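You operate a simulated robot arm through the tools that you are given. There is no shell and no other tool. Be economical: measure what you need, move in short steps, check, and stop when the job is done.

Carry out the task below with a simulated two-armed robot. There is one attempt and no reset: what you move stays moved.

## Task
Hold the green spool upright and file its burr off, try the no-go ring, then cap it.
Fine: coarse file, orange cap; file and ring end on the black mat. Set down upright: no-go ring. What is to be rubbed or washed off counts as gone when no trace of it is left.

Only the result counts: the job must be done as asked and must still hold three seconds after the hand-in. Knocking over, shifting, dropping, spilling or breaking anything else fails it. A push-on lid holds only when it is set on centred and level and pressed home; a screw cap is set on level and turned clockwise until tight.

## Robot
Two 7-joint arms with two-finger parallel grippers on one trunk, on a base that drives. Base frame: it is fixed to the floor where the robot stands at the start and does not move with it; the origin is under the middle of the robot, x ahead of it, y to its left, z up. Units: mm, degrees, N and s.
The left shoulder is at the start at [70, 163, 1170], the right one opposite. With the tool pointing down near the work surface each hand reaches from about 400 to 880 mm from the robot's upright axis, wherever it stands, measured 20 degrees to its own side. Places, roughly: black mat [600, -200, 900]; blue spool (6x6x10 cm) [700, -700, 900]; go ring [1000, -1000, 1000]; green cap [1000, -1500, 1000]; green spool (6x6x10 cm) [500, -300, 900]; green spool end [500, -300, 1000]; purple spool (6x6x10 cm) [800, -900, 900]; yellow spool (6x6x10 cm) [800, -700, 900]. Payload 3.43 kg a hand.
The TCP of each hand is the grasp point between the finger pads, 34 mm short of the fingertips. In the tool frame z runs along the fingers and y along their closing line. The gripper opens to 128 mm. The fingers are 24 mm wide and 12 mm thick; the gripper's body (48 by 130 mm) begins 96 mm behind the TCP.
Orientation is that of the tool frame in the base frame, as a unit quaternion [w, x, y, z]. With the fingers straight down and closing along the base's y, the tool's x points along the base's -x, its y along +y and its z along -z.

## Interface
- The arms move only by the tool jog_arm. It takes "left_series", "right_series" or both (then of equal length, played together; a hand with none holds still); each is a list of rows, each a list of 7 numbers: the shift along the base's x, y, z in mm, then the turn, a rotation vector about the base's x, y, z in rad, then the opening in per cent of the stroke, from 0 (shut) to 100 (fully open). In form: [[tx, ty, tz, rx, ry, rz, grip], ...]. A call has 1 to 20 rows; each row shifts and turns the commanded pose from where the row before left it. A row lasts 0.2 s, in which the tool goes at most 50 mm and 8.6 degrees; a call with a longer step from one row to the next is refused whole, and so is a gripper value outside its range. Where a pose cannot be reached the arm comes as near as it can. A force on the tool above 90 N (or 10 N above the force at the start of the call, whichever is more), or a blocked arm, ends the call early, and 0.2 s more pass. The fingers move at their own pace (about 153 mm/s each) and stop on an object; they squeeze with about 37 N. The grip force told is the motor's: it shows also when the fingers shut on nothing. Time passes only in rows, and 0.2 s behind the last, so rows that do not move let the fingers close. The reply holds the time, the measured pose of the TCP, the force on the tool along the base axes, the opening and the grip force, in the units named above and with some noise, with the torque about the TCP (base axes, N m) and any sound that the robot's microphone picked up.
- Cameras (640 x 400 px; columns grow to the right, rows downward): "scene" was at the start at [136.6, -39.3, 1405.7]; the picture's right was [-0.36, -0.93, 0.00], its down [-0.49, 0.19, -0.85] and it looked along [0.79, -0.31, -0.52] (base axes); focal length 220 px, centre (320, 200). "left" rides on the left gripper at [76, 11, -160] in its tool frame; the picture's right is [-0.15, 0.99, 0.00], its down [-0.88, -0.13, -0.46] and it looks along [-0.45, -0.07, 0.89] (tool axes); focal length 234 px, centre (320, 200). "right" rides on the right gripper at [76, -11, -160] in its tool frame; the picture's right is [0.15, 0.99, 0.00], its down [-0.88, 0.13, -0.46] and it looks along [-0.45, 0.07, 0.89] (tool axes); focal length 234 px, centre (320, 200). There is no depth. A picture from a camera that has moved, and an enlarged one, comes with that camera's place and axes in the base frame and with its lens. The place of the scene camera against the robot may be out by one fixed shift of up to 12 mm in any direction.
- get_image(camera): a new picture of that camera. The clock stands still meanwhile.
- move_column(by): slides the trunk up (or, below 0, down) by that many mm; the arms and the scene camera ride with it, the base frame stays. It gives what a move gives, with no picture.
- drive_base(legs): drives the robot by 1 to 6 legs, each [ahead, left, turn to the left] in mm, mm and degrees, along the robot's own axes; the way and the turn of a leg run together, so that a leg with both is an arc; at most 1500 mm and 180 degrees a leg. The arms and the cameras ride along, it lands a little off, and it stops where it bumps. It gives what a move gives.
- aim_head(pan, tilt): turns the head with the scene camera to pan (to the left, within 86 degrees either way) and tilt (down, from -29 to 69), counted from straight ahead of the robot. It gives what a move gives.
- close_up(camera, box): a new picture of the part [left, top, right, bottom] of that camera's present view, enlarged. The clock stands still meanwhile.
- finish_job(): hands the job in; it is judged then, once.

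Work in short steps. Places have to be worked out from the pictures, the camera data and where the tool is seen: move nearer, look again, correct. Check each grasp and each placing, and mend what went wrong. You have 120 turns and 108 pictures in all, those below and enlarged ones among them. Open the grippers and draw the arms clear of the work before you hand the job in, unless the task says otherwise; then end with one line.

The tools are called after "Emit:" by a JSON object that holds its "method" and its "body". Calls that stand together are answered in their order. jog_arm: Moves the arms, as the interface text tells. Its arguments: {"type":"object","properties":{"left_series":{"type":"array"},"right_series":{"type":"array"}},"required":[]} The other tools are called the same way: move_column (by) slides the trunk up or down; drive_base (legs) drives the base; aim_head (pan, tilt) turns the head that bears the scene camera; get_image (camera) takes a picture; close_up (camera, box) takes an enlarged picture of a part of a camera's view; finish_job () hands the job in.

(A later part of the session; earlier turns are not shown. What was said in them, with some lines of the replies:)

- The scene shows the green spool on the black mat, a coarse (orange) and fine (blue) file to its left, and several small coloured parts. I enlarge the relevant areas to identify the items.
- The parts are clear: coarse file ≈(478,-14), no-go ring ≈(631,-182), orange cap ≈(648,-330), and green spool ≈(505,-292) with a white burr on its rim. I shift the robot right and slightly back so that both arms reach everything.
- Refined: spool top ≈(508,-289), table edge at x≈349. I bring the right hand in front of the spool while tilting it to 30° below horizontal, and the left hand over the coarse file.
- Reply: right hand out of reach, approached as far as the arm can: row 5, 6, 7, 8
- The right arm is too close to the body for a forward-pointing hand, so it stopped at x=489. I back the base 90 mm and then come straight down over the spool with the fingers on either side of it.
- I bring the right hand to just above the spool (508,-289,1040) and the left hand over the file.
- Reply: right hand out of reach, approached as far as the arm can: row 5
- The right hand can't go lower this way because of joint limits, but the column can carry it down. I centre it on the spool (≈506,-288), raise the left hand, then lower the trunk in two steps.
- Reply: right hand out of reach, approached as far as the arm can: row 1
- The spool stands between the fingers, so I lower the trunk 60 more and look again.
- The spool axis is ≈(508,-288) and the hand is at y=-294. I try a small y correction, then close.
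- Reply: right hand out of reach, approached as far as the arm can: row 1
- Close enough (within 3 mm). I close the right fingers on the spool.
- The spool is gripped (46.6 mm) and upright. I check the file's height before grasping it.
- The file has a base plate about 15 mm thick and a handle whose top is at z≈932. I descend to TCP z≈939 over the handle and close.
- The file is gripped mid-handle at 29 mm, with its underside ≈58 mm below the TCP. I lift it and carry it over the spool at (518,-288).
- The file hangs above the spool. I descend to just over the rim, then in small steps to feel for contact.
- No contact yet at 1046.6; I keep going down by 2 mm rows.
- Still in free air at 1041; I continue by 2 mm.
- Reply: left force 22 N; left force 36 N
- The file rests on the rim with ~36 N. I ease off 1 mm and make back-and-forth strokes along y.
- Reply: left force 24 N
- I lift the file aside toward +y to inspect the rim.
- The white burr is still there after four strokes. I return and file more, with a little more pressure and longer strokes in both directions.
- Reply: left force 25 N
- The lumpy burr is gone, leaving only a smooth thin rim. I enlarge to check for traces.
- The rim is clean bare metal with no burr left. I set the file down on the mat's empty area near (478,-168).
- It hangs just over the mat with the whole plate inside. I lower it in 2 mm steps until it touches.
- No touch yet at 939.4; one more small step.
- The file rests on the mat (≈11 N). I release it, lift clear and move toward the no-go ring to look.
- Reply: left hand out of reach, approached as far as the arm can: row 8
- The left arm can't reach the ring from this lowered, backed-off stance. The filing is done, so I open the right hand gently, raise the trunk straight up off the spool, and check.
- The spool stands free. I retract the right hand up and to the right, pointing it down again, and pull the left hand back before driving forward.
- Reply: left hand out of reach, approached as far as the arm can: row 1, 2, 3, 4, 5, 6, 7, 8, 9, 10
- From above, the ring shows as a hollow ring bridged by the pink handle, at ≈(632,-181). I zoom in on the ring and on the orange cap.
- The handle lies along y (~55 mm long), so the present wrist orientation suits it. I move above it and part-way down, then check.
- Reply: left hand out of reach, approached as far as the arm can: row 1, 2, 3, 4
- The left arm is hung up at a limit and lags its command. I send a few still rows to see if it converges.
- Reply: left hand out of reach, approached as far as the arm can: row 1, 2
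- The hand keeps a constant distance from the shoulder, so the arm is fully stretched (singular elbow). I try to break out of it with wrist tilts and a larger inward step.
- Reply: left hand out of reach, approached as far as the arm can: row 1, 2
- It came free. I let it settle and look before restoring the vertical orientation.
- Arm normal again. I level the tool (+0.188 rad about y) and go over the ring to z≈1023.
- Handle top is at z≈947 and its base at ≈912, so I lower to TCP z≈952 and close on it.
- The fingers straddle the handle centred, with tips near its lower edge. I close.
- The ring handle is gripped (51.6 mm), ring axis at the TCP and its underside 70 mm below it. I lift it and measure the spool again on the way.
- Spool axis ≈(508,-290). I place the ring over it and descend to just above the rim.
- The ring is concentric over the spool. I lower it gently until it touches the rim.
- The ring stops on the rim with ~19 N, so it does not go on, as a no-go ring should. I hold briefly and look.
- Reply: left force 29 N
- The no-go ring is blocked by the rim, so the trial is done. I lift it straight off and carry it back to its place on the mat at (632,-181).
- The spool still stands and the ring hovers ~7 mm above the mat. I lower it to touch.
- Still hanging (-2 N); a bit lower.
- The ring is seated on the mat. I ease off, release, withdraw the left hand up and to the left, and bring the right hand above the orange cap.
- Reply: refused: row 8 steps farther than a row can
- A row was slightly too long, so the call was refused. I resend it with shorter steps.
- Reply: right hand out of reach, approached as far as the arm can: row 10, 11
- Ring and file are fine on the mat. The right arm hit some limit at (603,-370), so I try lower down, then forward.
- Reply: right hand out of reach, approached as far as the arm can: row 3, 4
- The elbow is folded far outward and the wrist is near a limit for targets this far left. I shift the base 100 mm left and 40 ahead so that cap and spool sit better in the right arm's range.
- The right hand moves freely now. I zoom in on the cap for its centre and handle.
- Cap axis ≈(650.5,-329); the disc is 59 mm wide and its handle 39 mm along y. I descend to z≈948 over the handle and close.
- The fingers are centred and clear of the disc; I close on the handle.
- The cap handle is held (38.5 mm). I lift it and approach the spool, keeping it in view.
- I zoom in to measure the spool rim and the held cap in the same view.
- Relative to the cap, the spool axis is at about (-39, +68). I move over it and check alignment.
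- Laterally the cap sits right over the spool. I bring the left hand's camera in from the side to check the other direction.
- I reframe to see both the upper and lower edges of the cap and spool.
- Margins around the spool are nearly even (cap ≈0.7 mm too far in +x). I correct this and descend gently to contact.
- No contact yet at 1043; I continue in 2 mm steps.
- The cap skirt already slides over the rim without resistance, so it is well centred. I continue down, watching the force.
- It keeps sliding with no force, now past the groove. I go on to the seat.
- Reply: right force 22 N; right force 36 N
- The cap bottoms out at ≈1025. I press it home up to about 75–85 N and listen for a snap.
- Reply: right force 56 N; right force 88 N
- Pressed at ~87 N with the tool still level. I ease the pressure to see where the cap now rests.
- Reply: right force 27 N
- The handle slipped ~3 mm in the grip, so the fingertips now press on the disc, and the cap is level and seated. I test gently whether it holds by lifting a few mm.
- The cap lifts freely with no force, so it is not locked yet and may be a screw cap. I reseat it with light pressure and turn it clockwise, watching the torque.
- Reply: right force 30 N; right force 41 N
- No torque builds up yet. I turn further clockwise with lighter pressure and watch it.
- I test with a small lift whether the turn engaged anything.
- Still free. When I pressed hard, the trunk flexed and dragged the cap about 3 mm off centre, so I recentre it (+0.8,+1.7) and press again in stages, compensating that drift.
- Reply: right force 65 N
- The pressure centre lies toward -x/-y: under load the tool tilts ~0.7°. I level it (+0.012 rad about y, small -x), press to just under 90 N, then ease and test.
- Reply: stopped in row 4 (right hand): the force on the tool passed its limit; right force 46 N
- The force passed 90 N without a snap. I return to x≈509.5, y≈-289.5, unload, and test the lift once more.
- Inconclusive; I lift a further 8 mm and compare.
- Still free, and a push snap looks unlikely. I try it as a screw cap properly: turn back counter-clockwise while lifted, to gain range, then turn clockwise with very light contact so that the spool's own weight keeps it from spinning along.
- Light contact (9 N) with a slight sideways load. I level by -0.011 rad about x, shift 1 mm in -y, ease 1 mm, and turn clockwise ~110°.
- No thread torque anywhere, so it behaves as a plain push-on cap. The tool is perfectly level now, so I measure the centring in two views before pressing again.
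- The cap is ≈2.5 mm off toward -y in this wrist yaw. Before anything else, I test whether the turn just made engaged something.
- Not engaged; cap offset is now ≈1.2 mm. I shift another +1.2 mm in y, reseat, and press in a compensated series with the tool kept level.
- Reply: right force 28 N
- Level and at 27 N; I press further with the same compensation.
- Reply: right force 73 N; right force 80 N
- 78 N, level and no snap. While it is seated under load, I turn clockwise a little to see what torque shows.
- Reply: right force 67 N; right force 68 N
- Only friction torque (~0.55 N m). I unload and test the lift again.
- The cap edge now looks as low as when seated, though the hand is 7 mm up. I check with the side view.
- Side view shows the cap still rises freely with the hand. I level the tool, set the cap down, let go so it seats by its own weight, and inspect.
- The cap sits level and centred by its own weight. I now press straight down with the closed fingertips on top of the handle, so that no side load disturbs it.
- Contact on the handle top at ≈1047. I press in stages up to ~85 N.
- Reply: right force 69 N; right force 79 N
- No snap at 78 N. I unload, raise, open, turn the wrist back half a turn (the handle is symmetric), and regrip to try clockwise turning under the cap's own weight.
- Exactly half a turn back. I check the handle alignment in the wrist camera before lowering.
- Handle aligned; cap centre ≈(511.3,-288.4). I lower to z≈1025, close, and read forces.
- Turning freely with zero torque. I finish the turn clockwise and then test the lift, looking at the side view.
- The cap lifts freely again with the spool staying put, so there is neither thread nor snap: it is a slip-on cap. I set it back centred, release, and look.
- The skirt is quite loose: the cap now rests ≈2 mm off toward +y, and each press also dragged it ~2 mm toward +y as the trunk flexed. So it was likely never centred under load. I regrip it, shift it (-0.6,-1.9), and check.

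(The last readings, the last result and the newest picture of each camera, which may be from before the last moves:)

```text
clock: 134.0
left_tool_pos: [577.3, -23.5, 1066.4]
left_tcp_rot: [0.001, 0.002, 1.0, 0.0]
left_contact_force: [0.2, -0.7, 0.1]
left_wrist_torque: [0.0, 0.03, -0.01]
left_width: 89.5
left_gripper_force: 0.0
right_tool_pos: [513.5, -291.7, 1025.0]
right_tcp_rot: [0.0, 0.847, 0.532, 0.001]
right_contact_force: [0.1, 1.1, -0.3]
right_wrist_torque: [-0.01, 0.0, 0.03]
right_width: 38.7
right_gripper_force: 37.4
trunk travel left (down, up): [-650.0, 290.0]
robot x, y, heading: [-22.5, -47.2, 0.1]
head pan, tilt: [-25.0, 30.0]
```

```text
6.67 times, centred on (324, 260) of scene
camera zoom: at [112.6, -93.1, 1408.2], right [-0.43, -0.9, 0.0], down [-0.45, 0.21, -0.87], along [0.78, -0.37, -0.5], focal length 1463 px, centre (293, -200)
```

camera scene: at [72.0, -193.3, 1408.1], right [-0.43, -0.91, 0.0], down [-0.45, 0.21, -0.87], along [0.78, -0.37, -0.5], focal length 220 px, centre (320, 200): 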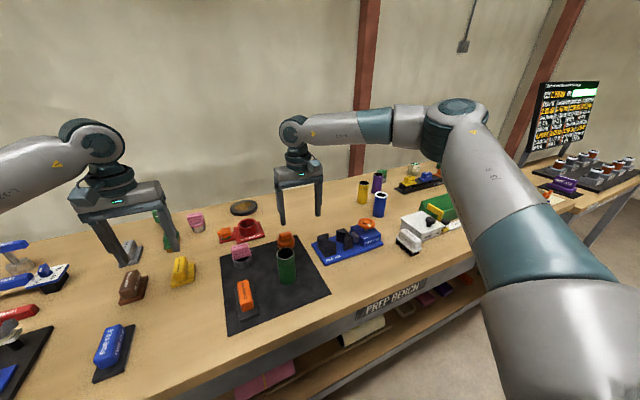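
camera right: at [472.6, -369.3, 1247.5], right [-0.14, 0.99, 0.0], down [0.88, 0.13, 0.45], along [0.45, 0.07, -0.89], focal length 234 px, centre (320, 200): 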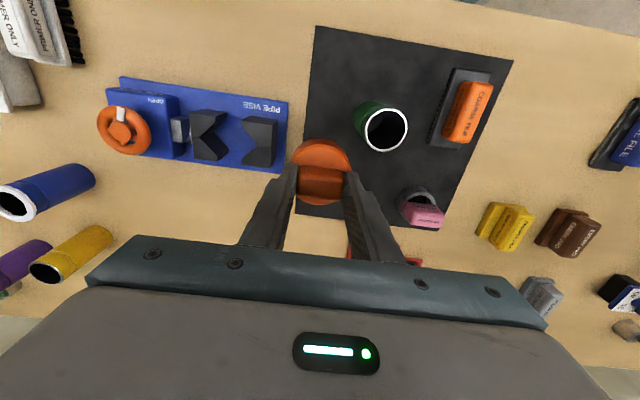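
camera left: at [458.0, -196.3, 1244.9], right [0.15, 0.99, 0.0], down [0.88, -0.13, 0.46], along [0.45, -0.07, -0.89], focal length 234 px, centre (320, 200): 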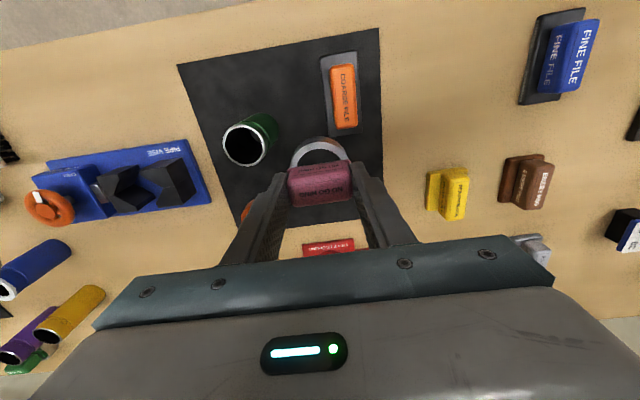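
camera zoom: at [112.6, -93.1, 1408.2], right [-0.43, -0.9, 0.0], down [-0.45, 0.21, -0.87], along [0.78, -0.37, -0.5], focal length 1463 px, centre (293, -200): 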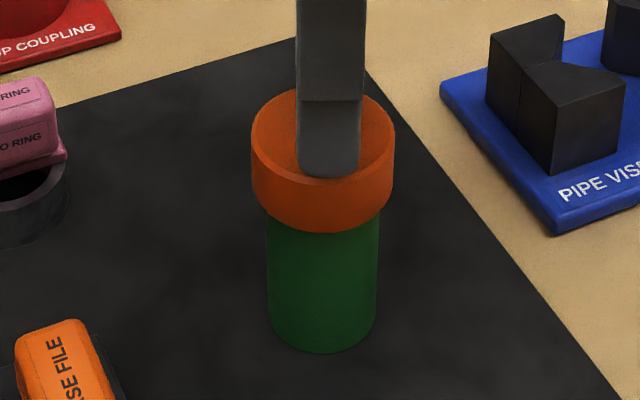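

Cap is centred within 0.5 mm. I nudge it, then press in stages with drift compensation (+x, -y) so the position holds under load.

Emit:
{"method": "jog_arm", "body": {"right_series": [[-0.15, -0.5, -2, 0, 0, 0, 12], [0, 0, -1.5, 0, 0, 0, 12], [0.2, -0.3, -1.5, 0, 0.002, 0, 12], [0, 0, 0, 0, 0, 0, 12]]}}

Emit:
{"method": "jog_arm", "body": {"right_series": [[0.4, -0.6, -2, -0.002, 0.003, 0, 12], [0.4, -0.6, -2, -0.002, 0.003, 0, 12], [0, 0, 0, 0, 0, 0, 12]]}}

```text
clock: 135.0
left_tool_pos: [575.1, -22.4, 1068.9]
left_tcp_rot: [0.002, 0.001, 1.0, 0.001]
left_contact_force: [-0.2, -0.5, 0.3]
left_wrist_torque: [0.02, -0.01, -0.01]
left_width: 89.7
left_gripper_force: 0.1
right_tool_pos: [511.9, -291.6, 1023.7]
right_tcp_rot: [0.002, 0.846, 0.533, 0.004]
right_contact_force: [4.7, -3.7, 36.2]
right_wrist_torque: [-0.01, -0.04, -0.05]
right_width: 38.7
right_gripper_force: 36.5
trunk travel left (down, up): [-650.0, 290.0]
robot x, y, heading: [-23.9, -47.3, -0.3]
head pan, tilt: [-25.0, 30.0]
```

```text
clock: 135.8
left_tool_pos: [575.0, -20.3, 1070.4]
left_tcp_rot: [0.002, 0.002, 1.0, 0.0]
left_contact_force: [-0.4, -2.0, -0.8]
left_wrist_torque: [0.02, -0.02, -0.02]
left_width: 89.5
left_gripper_force: 0.1
right_tool_pos: [511.8, -290.9, 1020.4]
right_tcp_rot: [0.002, 0.846, 0.533, 0.002]
right_contact_force: [10.7, -2.6, 59.3]
right_wrist_torque: [0.26, -0.26, -0.09]
right_width: 38.8
right_gripper_force: 36.9
trunk travel left (down, up): [-650.0, 290.0]
robot x, y, heading: [-20.1, -46.7, -0.3]
head pan, tilt: [-25.0, 30.0]
```

Side load is mainly +x now (tool dragging toward -x), so I add +x compensation and press to ~85 N.

Emit:
{"method": "jog_arm", "body": {"right_series": [[1.2, -0.2, -1, 0, 0.003, 0, 12], [0.8, -0.3, -1.5, 0, 0.003, 0, 12], [0, 0, 0, 0, 0, 0, 12]]}}

Emit:
{"method": "jog_arm", "body": {"right_series": [[0.4, -0.2, -1, 0, 0, 0, 12], [0, 0, 0, 0, 0, 0, 12], [0, 0, 0, 0, 0, 0, 12]]}}

```text
clock: 136.6
left_tool_pos: [573.3, -22.2, 1071.6]
left_tcp_rot: [0.004, 0.002, 1.0, 0.0]
left_contact_force: [0.5, 0.4, -0.1]
left_wrist_torque: [-0.03, 0.0, -0.01]
left_width: 89.5
left_gripper_force: 0.0
right_tool_pos: [512.1, -291.0, 1021.0]
right_tcp_rot: [0.002, 0.847, 0.532, 0.001]
right_contact_force: [5.5, -5.1, 70.2]
right_wrist_torque: [0.21, -0.01, -0.03]
right_width: 38.3
right_gripper_force: 36.8
trunk travel left (down, up): [-650.0, 290.0]
robot x, y, heading: [-18.4, -49.5, -0.3]
head pan, tilt: [-25.0, 30.0]
```

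```text
clock: 137.4
left_tool_pos: [571.7, -21.8, 1070.7]
left_tcp_rot: [0.003, 0.002, 1.0, 0.001]
left_contact_force: [-0.4, -0.5, 0.3]
left_wrist_torque: [-0.02, 0.02, 0.02]
left_width: 89.4
left_gripper_force: 0.0
right_tool_pos: [511.8, -291.0, 1021.7]
right_tcp_rot: [0.003, 0.847, 0.532, 0.002]
right_contact_force: [3.9, -5.4, 78.0]
right_wrist_torque: [0.05, 0.44, -0.05]
right_width: 38.6
right_gripper_force: 37.0
trunk travel left (down, up): [-650.0, 290.0]
robot x, y, heading: [-20.9, -45.0, -0.2]
head pan, tilt: [-25.0, 30.0]
```

78 N, level, centred, with almost no side load. I unload slowly and try a gentle lift.

Emit:
{"method": "jog_arm", "body": {"right_series": [[-0.8, 0.6, 3, 0.002, -0.004, 0, 12], [-0.8, 0.6, 3, 0.002, -0.004, 0, 12], [-0.8, 0.5, 3, 0, -0.004, 0, 12], [0, 0, 0, 0, 0, 0, 12]]}}

Emit:
{"method": "jog_arm", "body": {"right_series": [[0, 0, 3, 0, 0, 0, 12], [0, 0, 3, 0, 0, 0, 12], [0, 0, 0, 0, 0, 0, 12]]}}

Emit:
{"method": "close_up", "body": {"camera": "left", "box": [0, 60, 200, 200]}}

```text
clock: 138.4
left_tool_pos: [576.7, -22.2, 1068.0]
left_tcp_rot: [0.001, 0.002, 1.0, 0.001]
left_contact_force: [0.7, 0.8, 0.6]
left_wrist_torque: [-0.04, -0.02, -0.01]
left_width: 89.7
left_gripper_force: 0.1
right_tool_pos: [512.0, -290.2, 1021.6]
right_tcp_rot: [-0.001, 0.847, 0.532, -0.001]
right_contact_force: [6.3, 3.2, 19.5]
right_wrist_torque: [0.22, -0.47, -0.03]
right_width: 38.4
right_gripper_force: 37.3
trunk travel left (down, up): [-650.0, 290.0]
robot x, y, heading: [-25.7, -48.6, -0.3]
head pan, tilt: [-25.0, 30.0]
```

```text
clock: 139.2
left_tool_pos: [576.9, -22.7, 1067.8]
left_tcp_rot: [0.001, 0.001, 1.0, 0.001]
left_contact_force: [-0.7, 0.5, 0.0]
left_wrist_torque: [-0.02, 0.01, 0.01]
left_width: 89.6
left_gripper_force: 0.1
right_tool_pos: [511.0, -292.2, 1027.6]
right_tcp_rot: [0.0, 0.847, 0.532, 0.001]
right_contact_force: [0.4, -1.2, -0.6]
right_wrist_torque: [0.03, 0.0, 0.01]
right_width: 38.6
right_gripper_force: 37.2
trunk travel left (down, up): [-650.0, 290.0]
robot x, y, heading: [-24.8, -47.0, -0.1]
head pan, tilt: [-25.0, 30.0]
```

```text
2.86 times, centred on (100, 130) of left
camera zoom: at [501.7, -11.8, 1227.6], right [0.15, 0.99, 0.0], down [0.88, -0.13, 0.46], along [0.45, -0.07, -0.89], focal length 669 px, centre (949, 400)
```

zoom: 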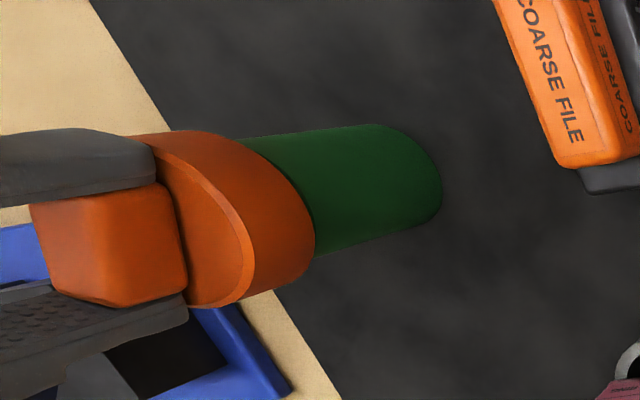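

It still just slips on, so it holds by sitting fully home. I check its centring once more before seating it for good.

Emit:
{"method": "close_up", "body": {"camera": "scene", "box": [300, 230, 348, 290]}}

Emit:
{"method": "close_up", "body": {"camera": "right", "box": [260, 90, 380, 200]}}

```text
6.67 times, centred on (324, 260) of scene
camera zoom: at [112.4, -93.2, 1408.1], right [-0.43, -0.9, 0.0], down [-0.45, 0.21, -0.87], along [0.78, -0.37, -0.5], focal length 1463 px, centre (293, -200)
```

zoom: 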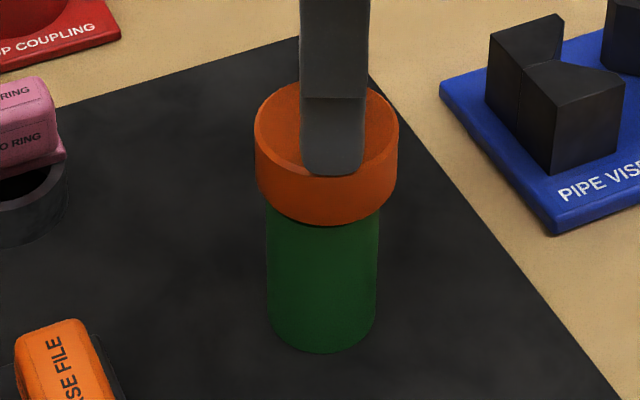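

```text
3.64 times, centred on (320, 145) of right
camera zoom: at [534.7, -219.0, 1186.6], right [0.95, -0.3, 0.0], down [-0.27, -0.85, 0.45], along [-0.14, -0.43, -0.89], focal length 852 px, centre (320, 400)
```

zoom: 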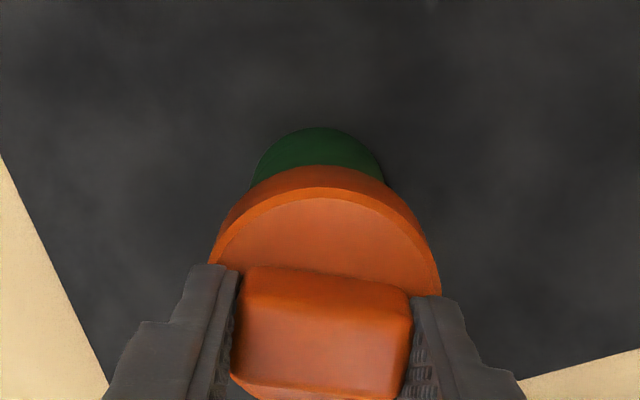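

The cap is off by ≈(+0.9,-1.3) mm. I correct this, seat it with a moderate press, unload to a light touch, and open.

Emit:
{"method": "jog_arm", "body": {"right_series": [[-0.9, 1.3, 0, 0, 0, 0, 12], [0, 0, -3, 0, 0, 0, 12], [0, 0, -2.5, 0, 0, 0, 12], [0.4, -0.4, -2, 0, 0.002, 0, 12], [0.4, -0.4, -2, 0, 0.002, 0, 12], [0, 0, 0, 0, 0, 0, 12], [-0.4, 0.4, 2, 0, -0.002, 0, 12], [-0.4, 0.4, 1.5, 0, -0.002, 0, 12], [0, 0, 0, 0, 0, 0, 12]]}}

Emit:
{"method": "jog_arm", "body": {"right_series": [[0, 0, 0, 0, 0, 0, 40], [0, 0, 0, 0, 0, 0, 60], [0, 0, 0, 0, 0, 0, 60], [0, 0, 25, 0, 0, 0, 60], [0, 0, 35, 0, 0, 0, 60], [0, 0, 0, 0, 0, 0, 60]]}}

Emit:
{"method": "close_up", "body": {"camera": "scene", "box": [300, 230, 348, 290]}}

Emit:
{"method": "close_up", "body": {"camera": "right", "box": [260, 90, 380, 200]}}

```text
clock: 141.2
left_tool_pos: [576.8, -23.9, 1066.3]
left_tcp_rot: [0.002, 0.001, 1.0, 0.001]
left_contact_force: [-0.1, 1.2, 1.1]
left_wrist_torque: [-0.01, 0.02, 0.01]
left_width: 89.6
left_gripper_force: 0.0
right_tool_pos: [510.6, -290.7, 1021.3]
right_tcp_rot: [0.0, 0.847, 0.532, 0.001]
right_contact_force: [3.9, -3.8, 12.7]
right_wrist_torque: [-0.26, -0.17, 0.01]
right_width: 38.5
right_gripper_force: 36.8
trunk travel left (down, up): [-650.0, 290.0]
robot x, y, heading: [-22.6, -45.5, -0.4]
head pan, tilt: [-25.0, 30.0]
```

```text
clock: 142.6
left_tool_pos: [577.2, -23.4, 1067.3]
left_tcp_rot: [0.0, 0.001, 1.0, 0.001]
left_contact_force: [0.6, -0.5, 0.7]
left_wrist_torque: [-0.01, 0.0, 0.0]
left_width: 89.3
left_gripper_force: 0.0
right_tool_pos: [513.3, -290.7, 1081.3]
right_tcp_rot: [-0.001, 0.846, 0.532, 0.001]
right_contact_force: [0.2, -0.3, -1.0]
right_wrist_torque: [-0.02, 0.02, -0.02]
right_width: 76.6
right_gripper_force: 0.0
trunk travel left (down, up): [-650.0, 290.0]
robot x, y, heading: [-23.9, -44.6, -0.2]
head pan, tilt: [-25.0, 30.0]
```

```text
6.67 times, centred on (324, 260) of scene
camera zoom: at [113.2, -93.3, 1408.1], right [-0.43, -0.9, 0.0], down [-0.45, 0.21, -0.87], along [0.78, -0.37, -0.5], focal length 1463 px, centre (293, -200)
```

zoom: 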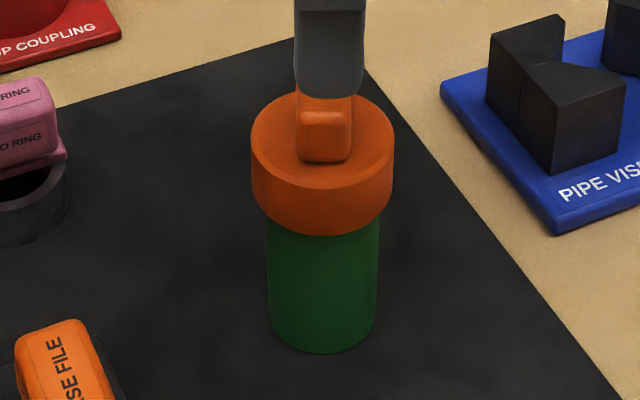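

```text
3.64 times, centred on (320, 145) of right
camera zoom: at [536.7, -217.5, 1241.8], right [0.95, -0.3, 0.0], down [-0.27, -0.85, 0.45], along [-0.14, -0.43, -0.89], focal length 852 px, centre (320, 400)
```

zoom: 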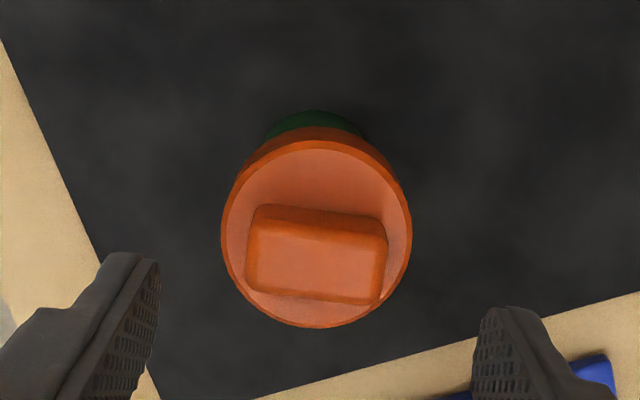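

The cap sits level and centred within ~1 mm on the spool. I withdraw both hands well clear and take a final look.

Emit:
{"method": "jog_arm", "body": {"right_series": [[0, 0, 40, 0, 0, 0, 60], [0, 0, 40, 0, 0, 0, 60], [-10, -40, 0, 0, 0, 0, 60], [-10, -40, 0, 0, 0, 0, 60], [-10, -40, 0, 0, 0, 0, 60], [-10, -40, 0, 0, 0, 0, 60]], "left_series": [[0, 0, 30, 0, 0, 0, 70], [0, 20, 30, 0, 0, 0, 70], [-10, 40, 0, 0, 0, 0, 70], [-10, 40, 0, 0, 0, 0, 70], [-10, 40, 0, 0, 0, 0, 70], [0, 0, 0, 0, 0, 0, 70]]}}

Emit:
{"method": "close_up", "body": {"camera": "scene", "box": [200, 190, 380, 340]}}

```text
clock: 144.0
left_tool_pos: [545.3, 116.4, 1127.7]
left_tcp_rot: [0.0, 0.003, 1.0, 0.003]
left_contact_force: [-0.4, -0.4, 1.1]
left_wrist_torque: [0.03, -0.06, 0.03]
left_width: 89.8
left_gripper_force: 0.1
right_tool_pos: [471.7, -455.4, 1157.6]
right_tcp_rot: [-0.002, 0.847, 0.532, 0.003]
right_contact_force: [-0.2, 0.5, 0.1]
right_wrist_torque: [0.03, 0.02, 0.02]
right_width: 76.9
right_gripper_force: 0.1
trunk travel left (down, up): [-650.0, 290.0]
robot x, y, heading: [-22.6, -45.2, -0.3]
head pan, tilt: [-25.0, 30.0]
```

```text
2.67 times, centred on (290, 265) of scene
camera zoom: at [111.7, -96.6, 1408.2], right [-0.43, -0.9, 0.0], down [-0.45, 0.22, -0.87], along [0.78, -0.37, -0.5], focal length 585 px, centre (400, 27)
```

zoom: 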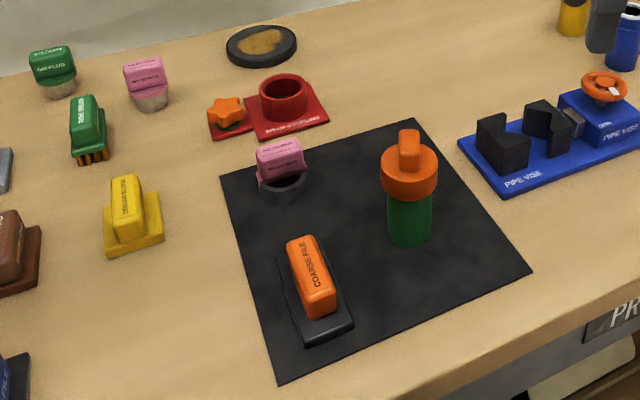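

Everything is in its final place: file and upright no-go ring on the black mat, and the green spool standing with the orange cap on. Both hands are open and clear, so I hand in.

Emit:
{"method": "finish_job", "body": {}}

```text
The job is handed in.
```

I filed the green spool's burr off completely, tried the no-go ring, and put the orange cap on, but the cap never clicked or locked. It sits level and within about 1 mm of centre, yet it still lifted off freely after I pressed it with up to about 90 N and turned it clockwise. The no-go ring was blocked by the rim at about 19–28 N. The coarse file and the upright no-go ring are on the black mat, and the job is handed in.
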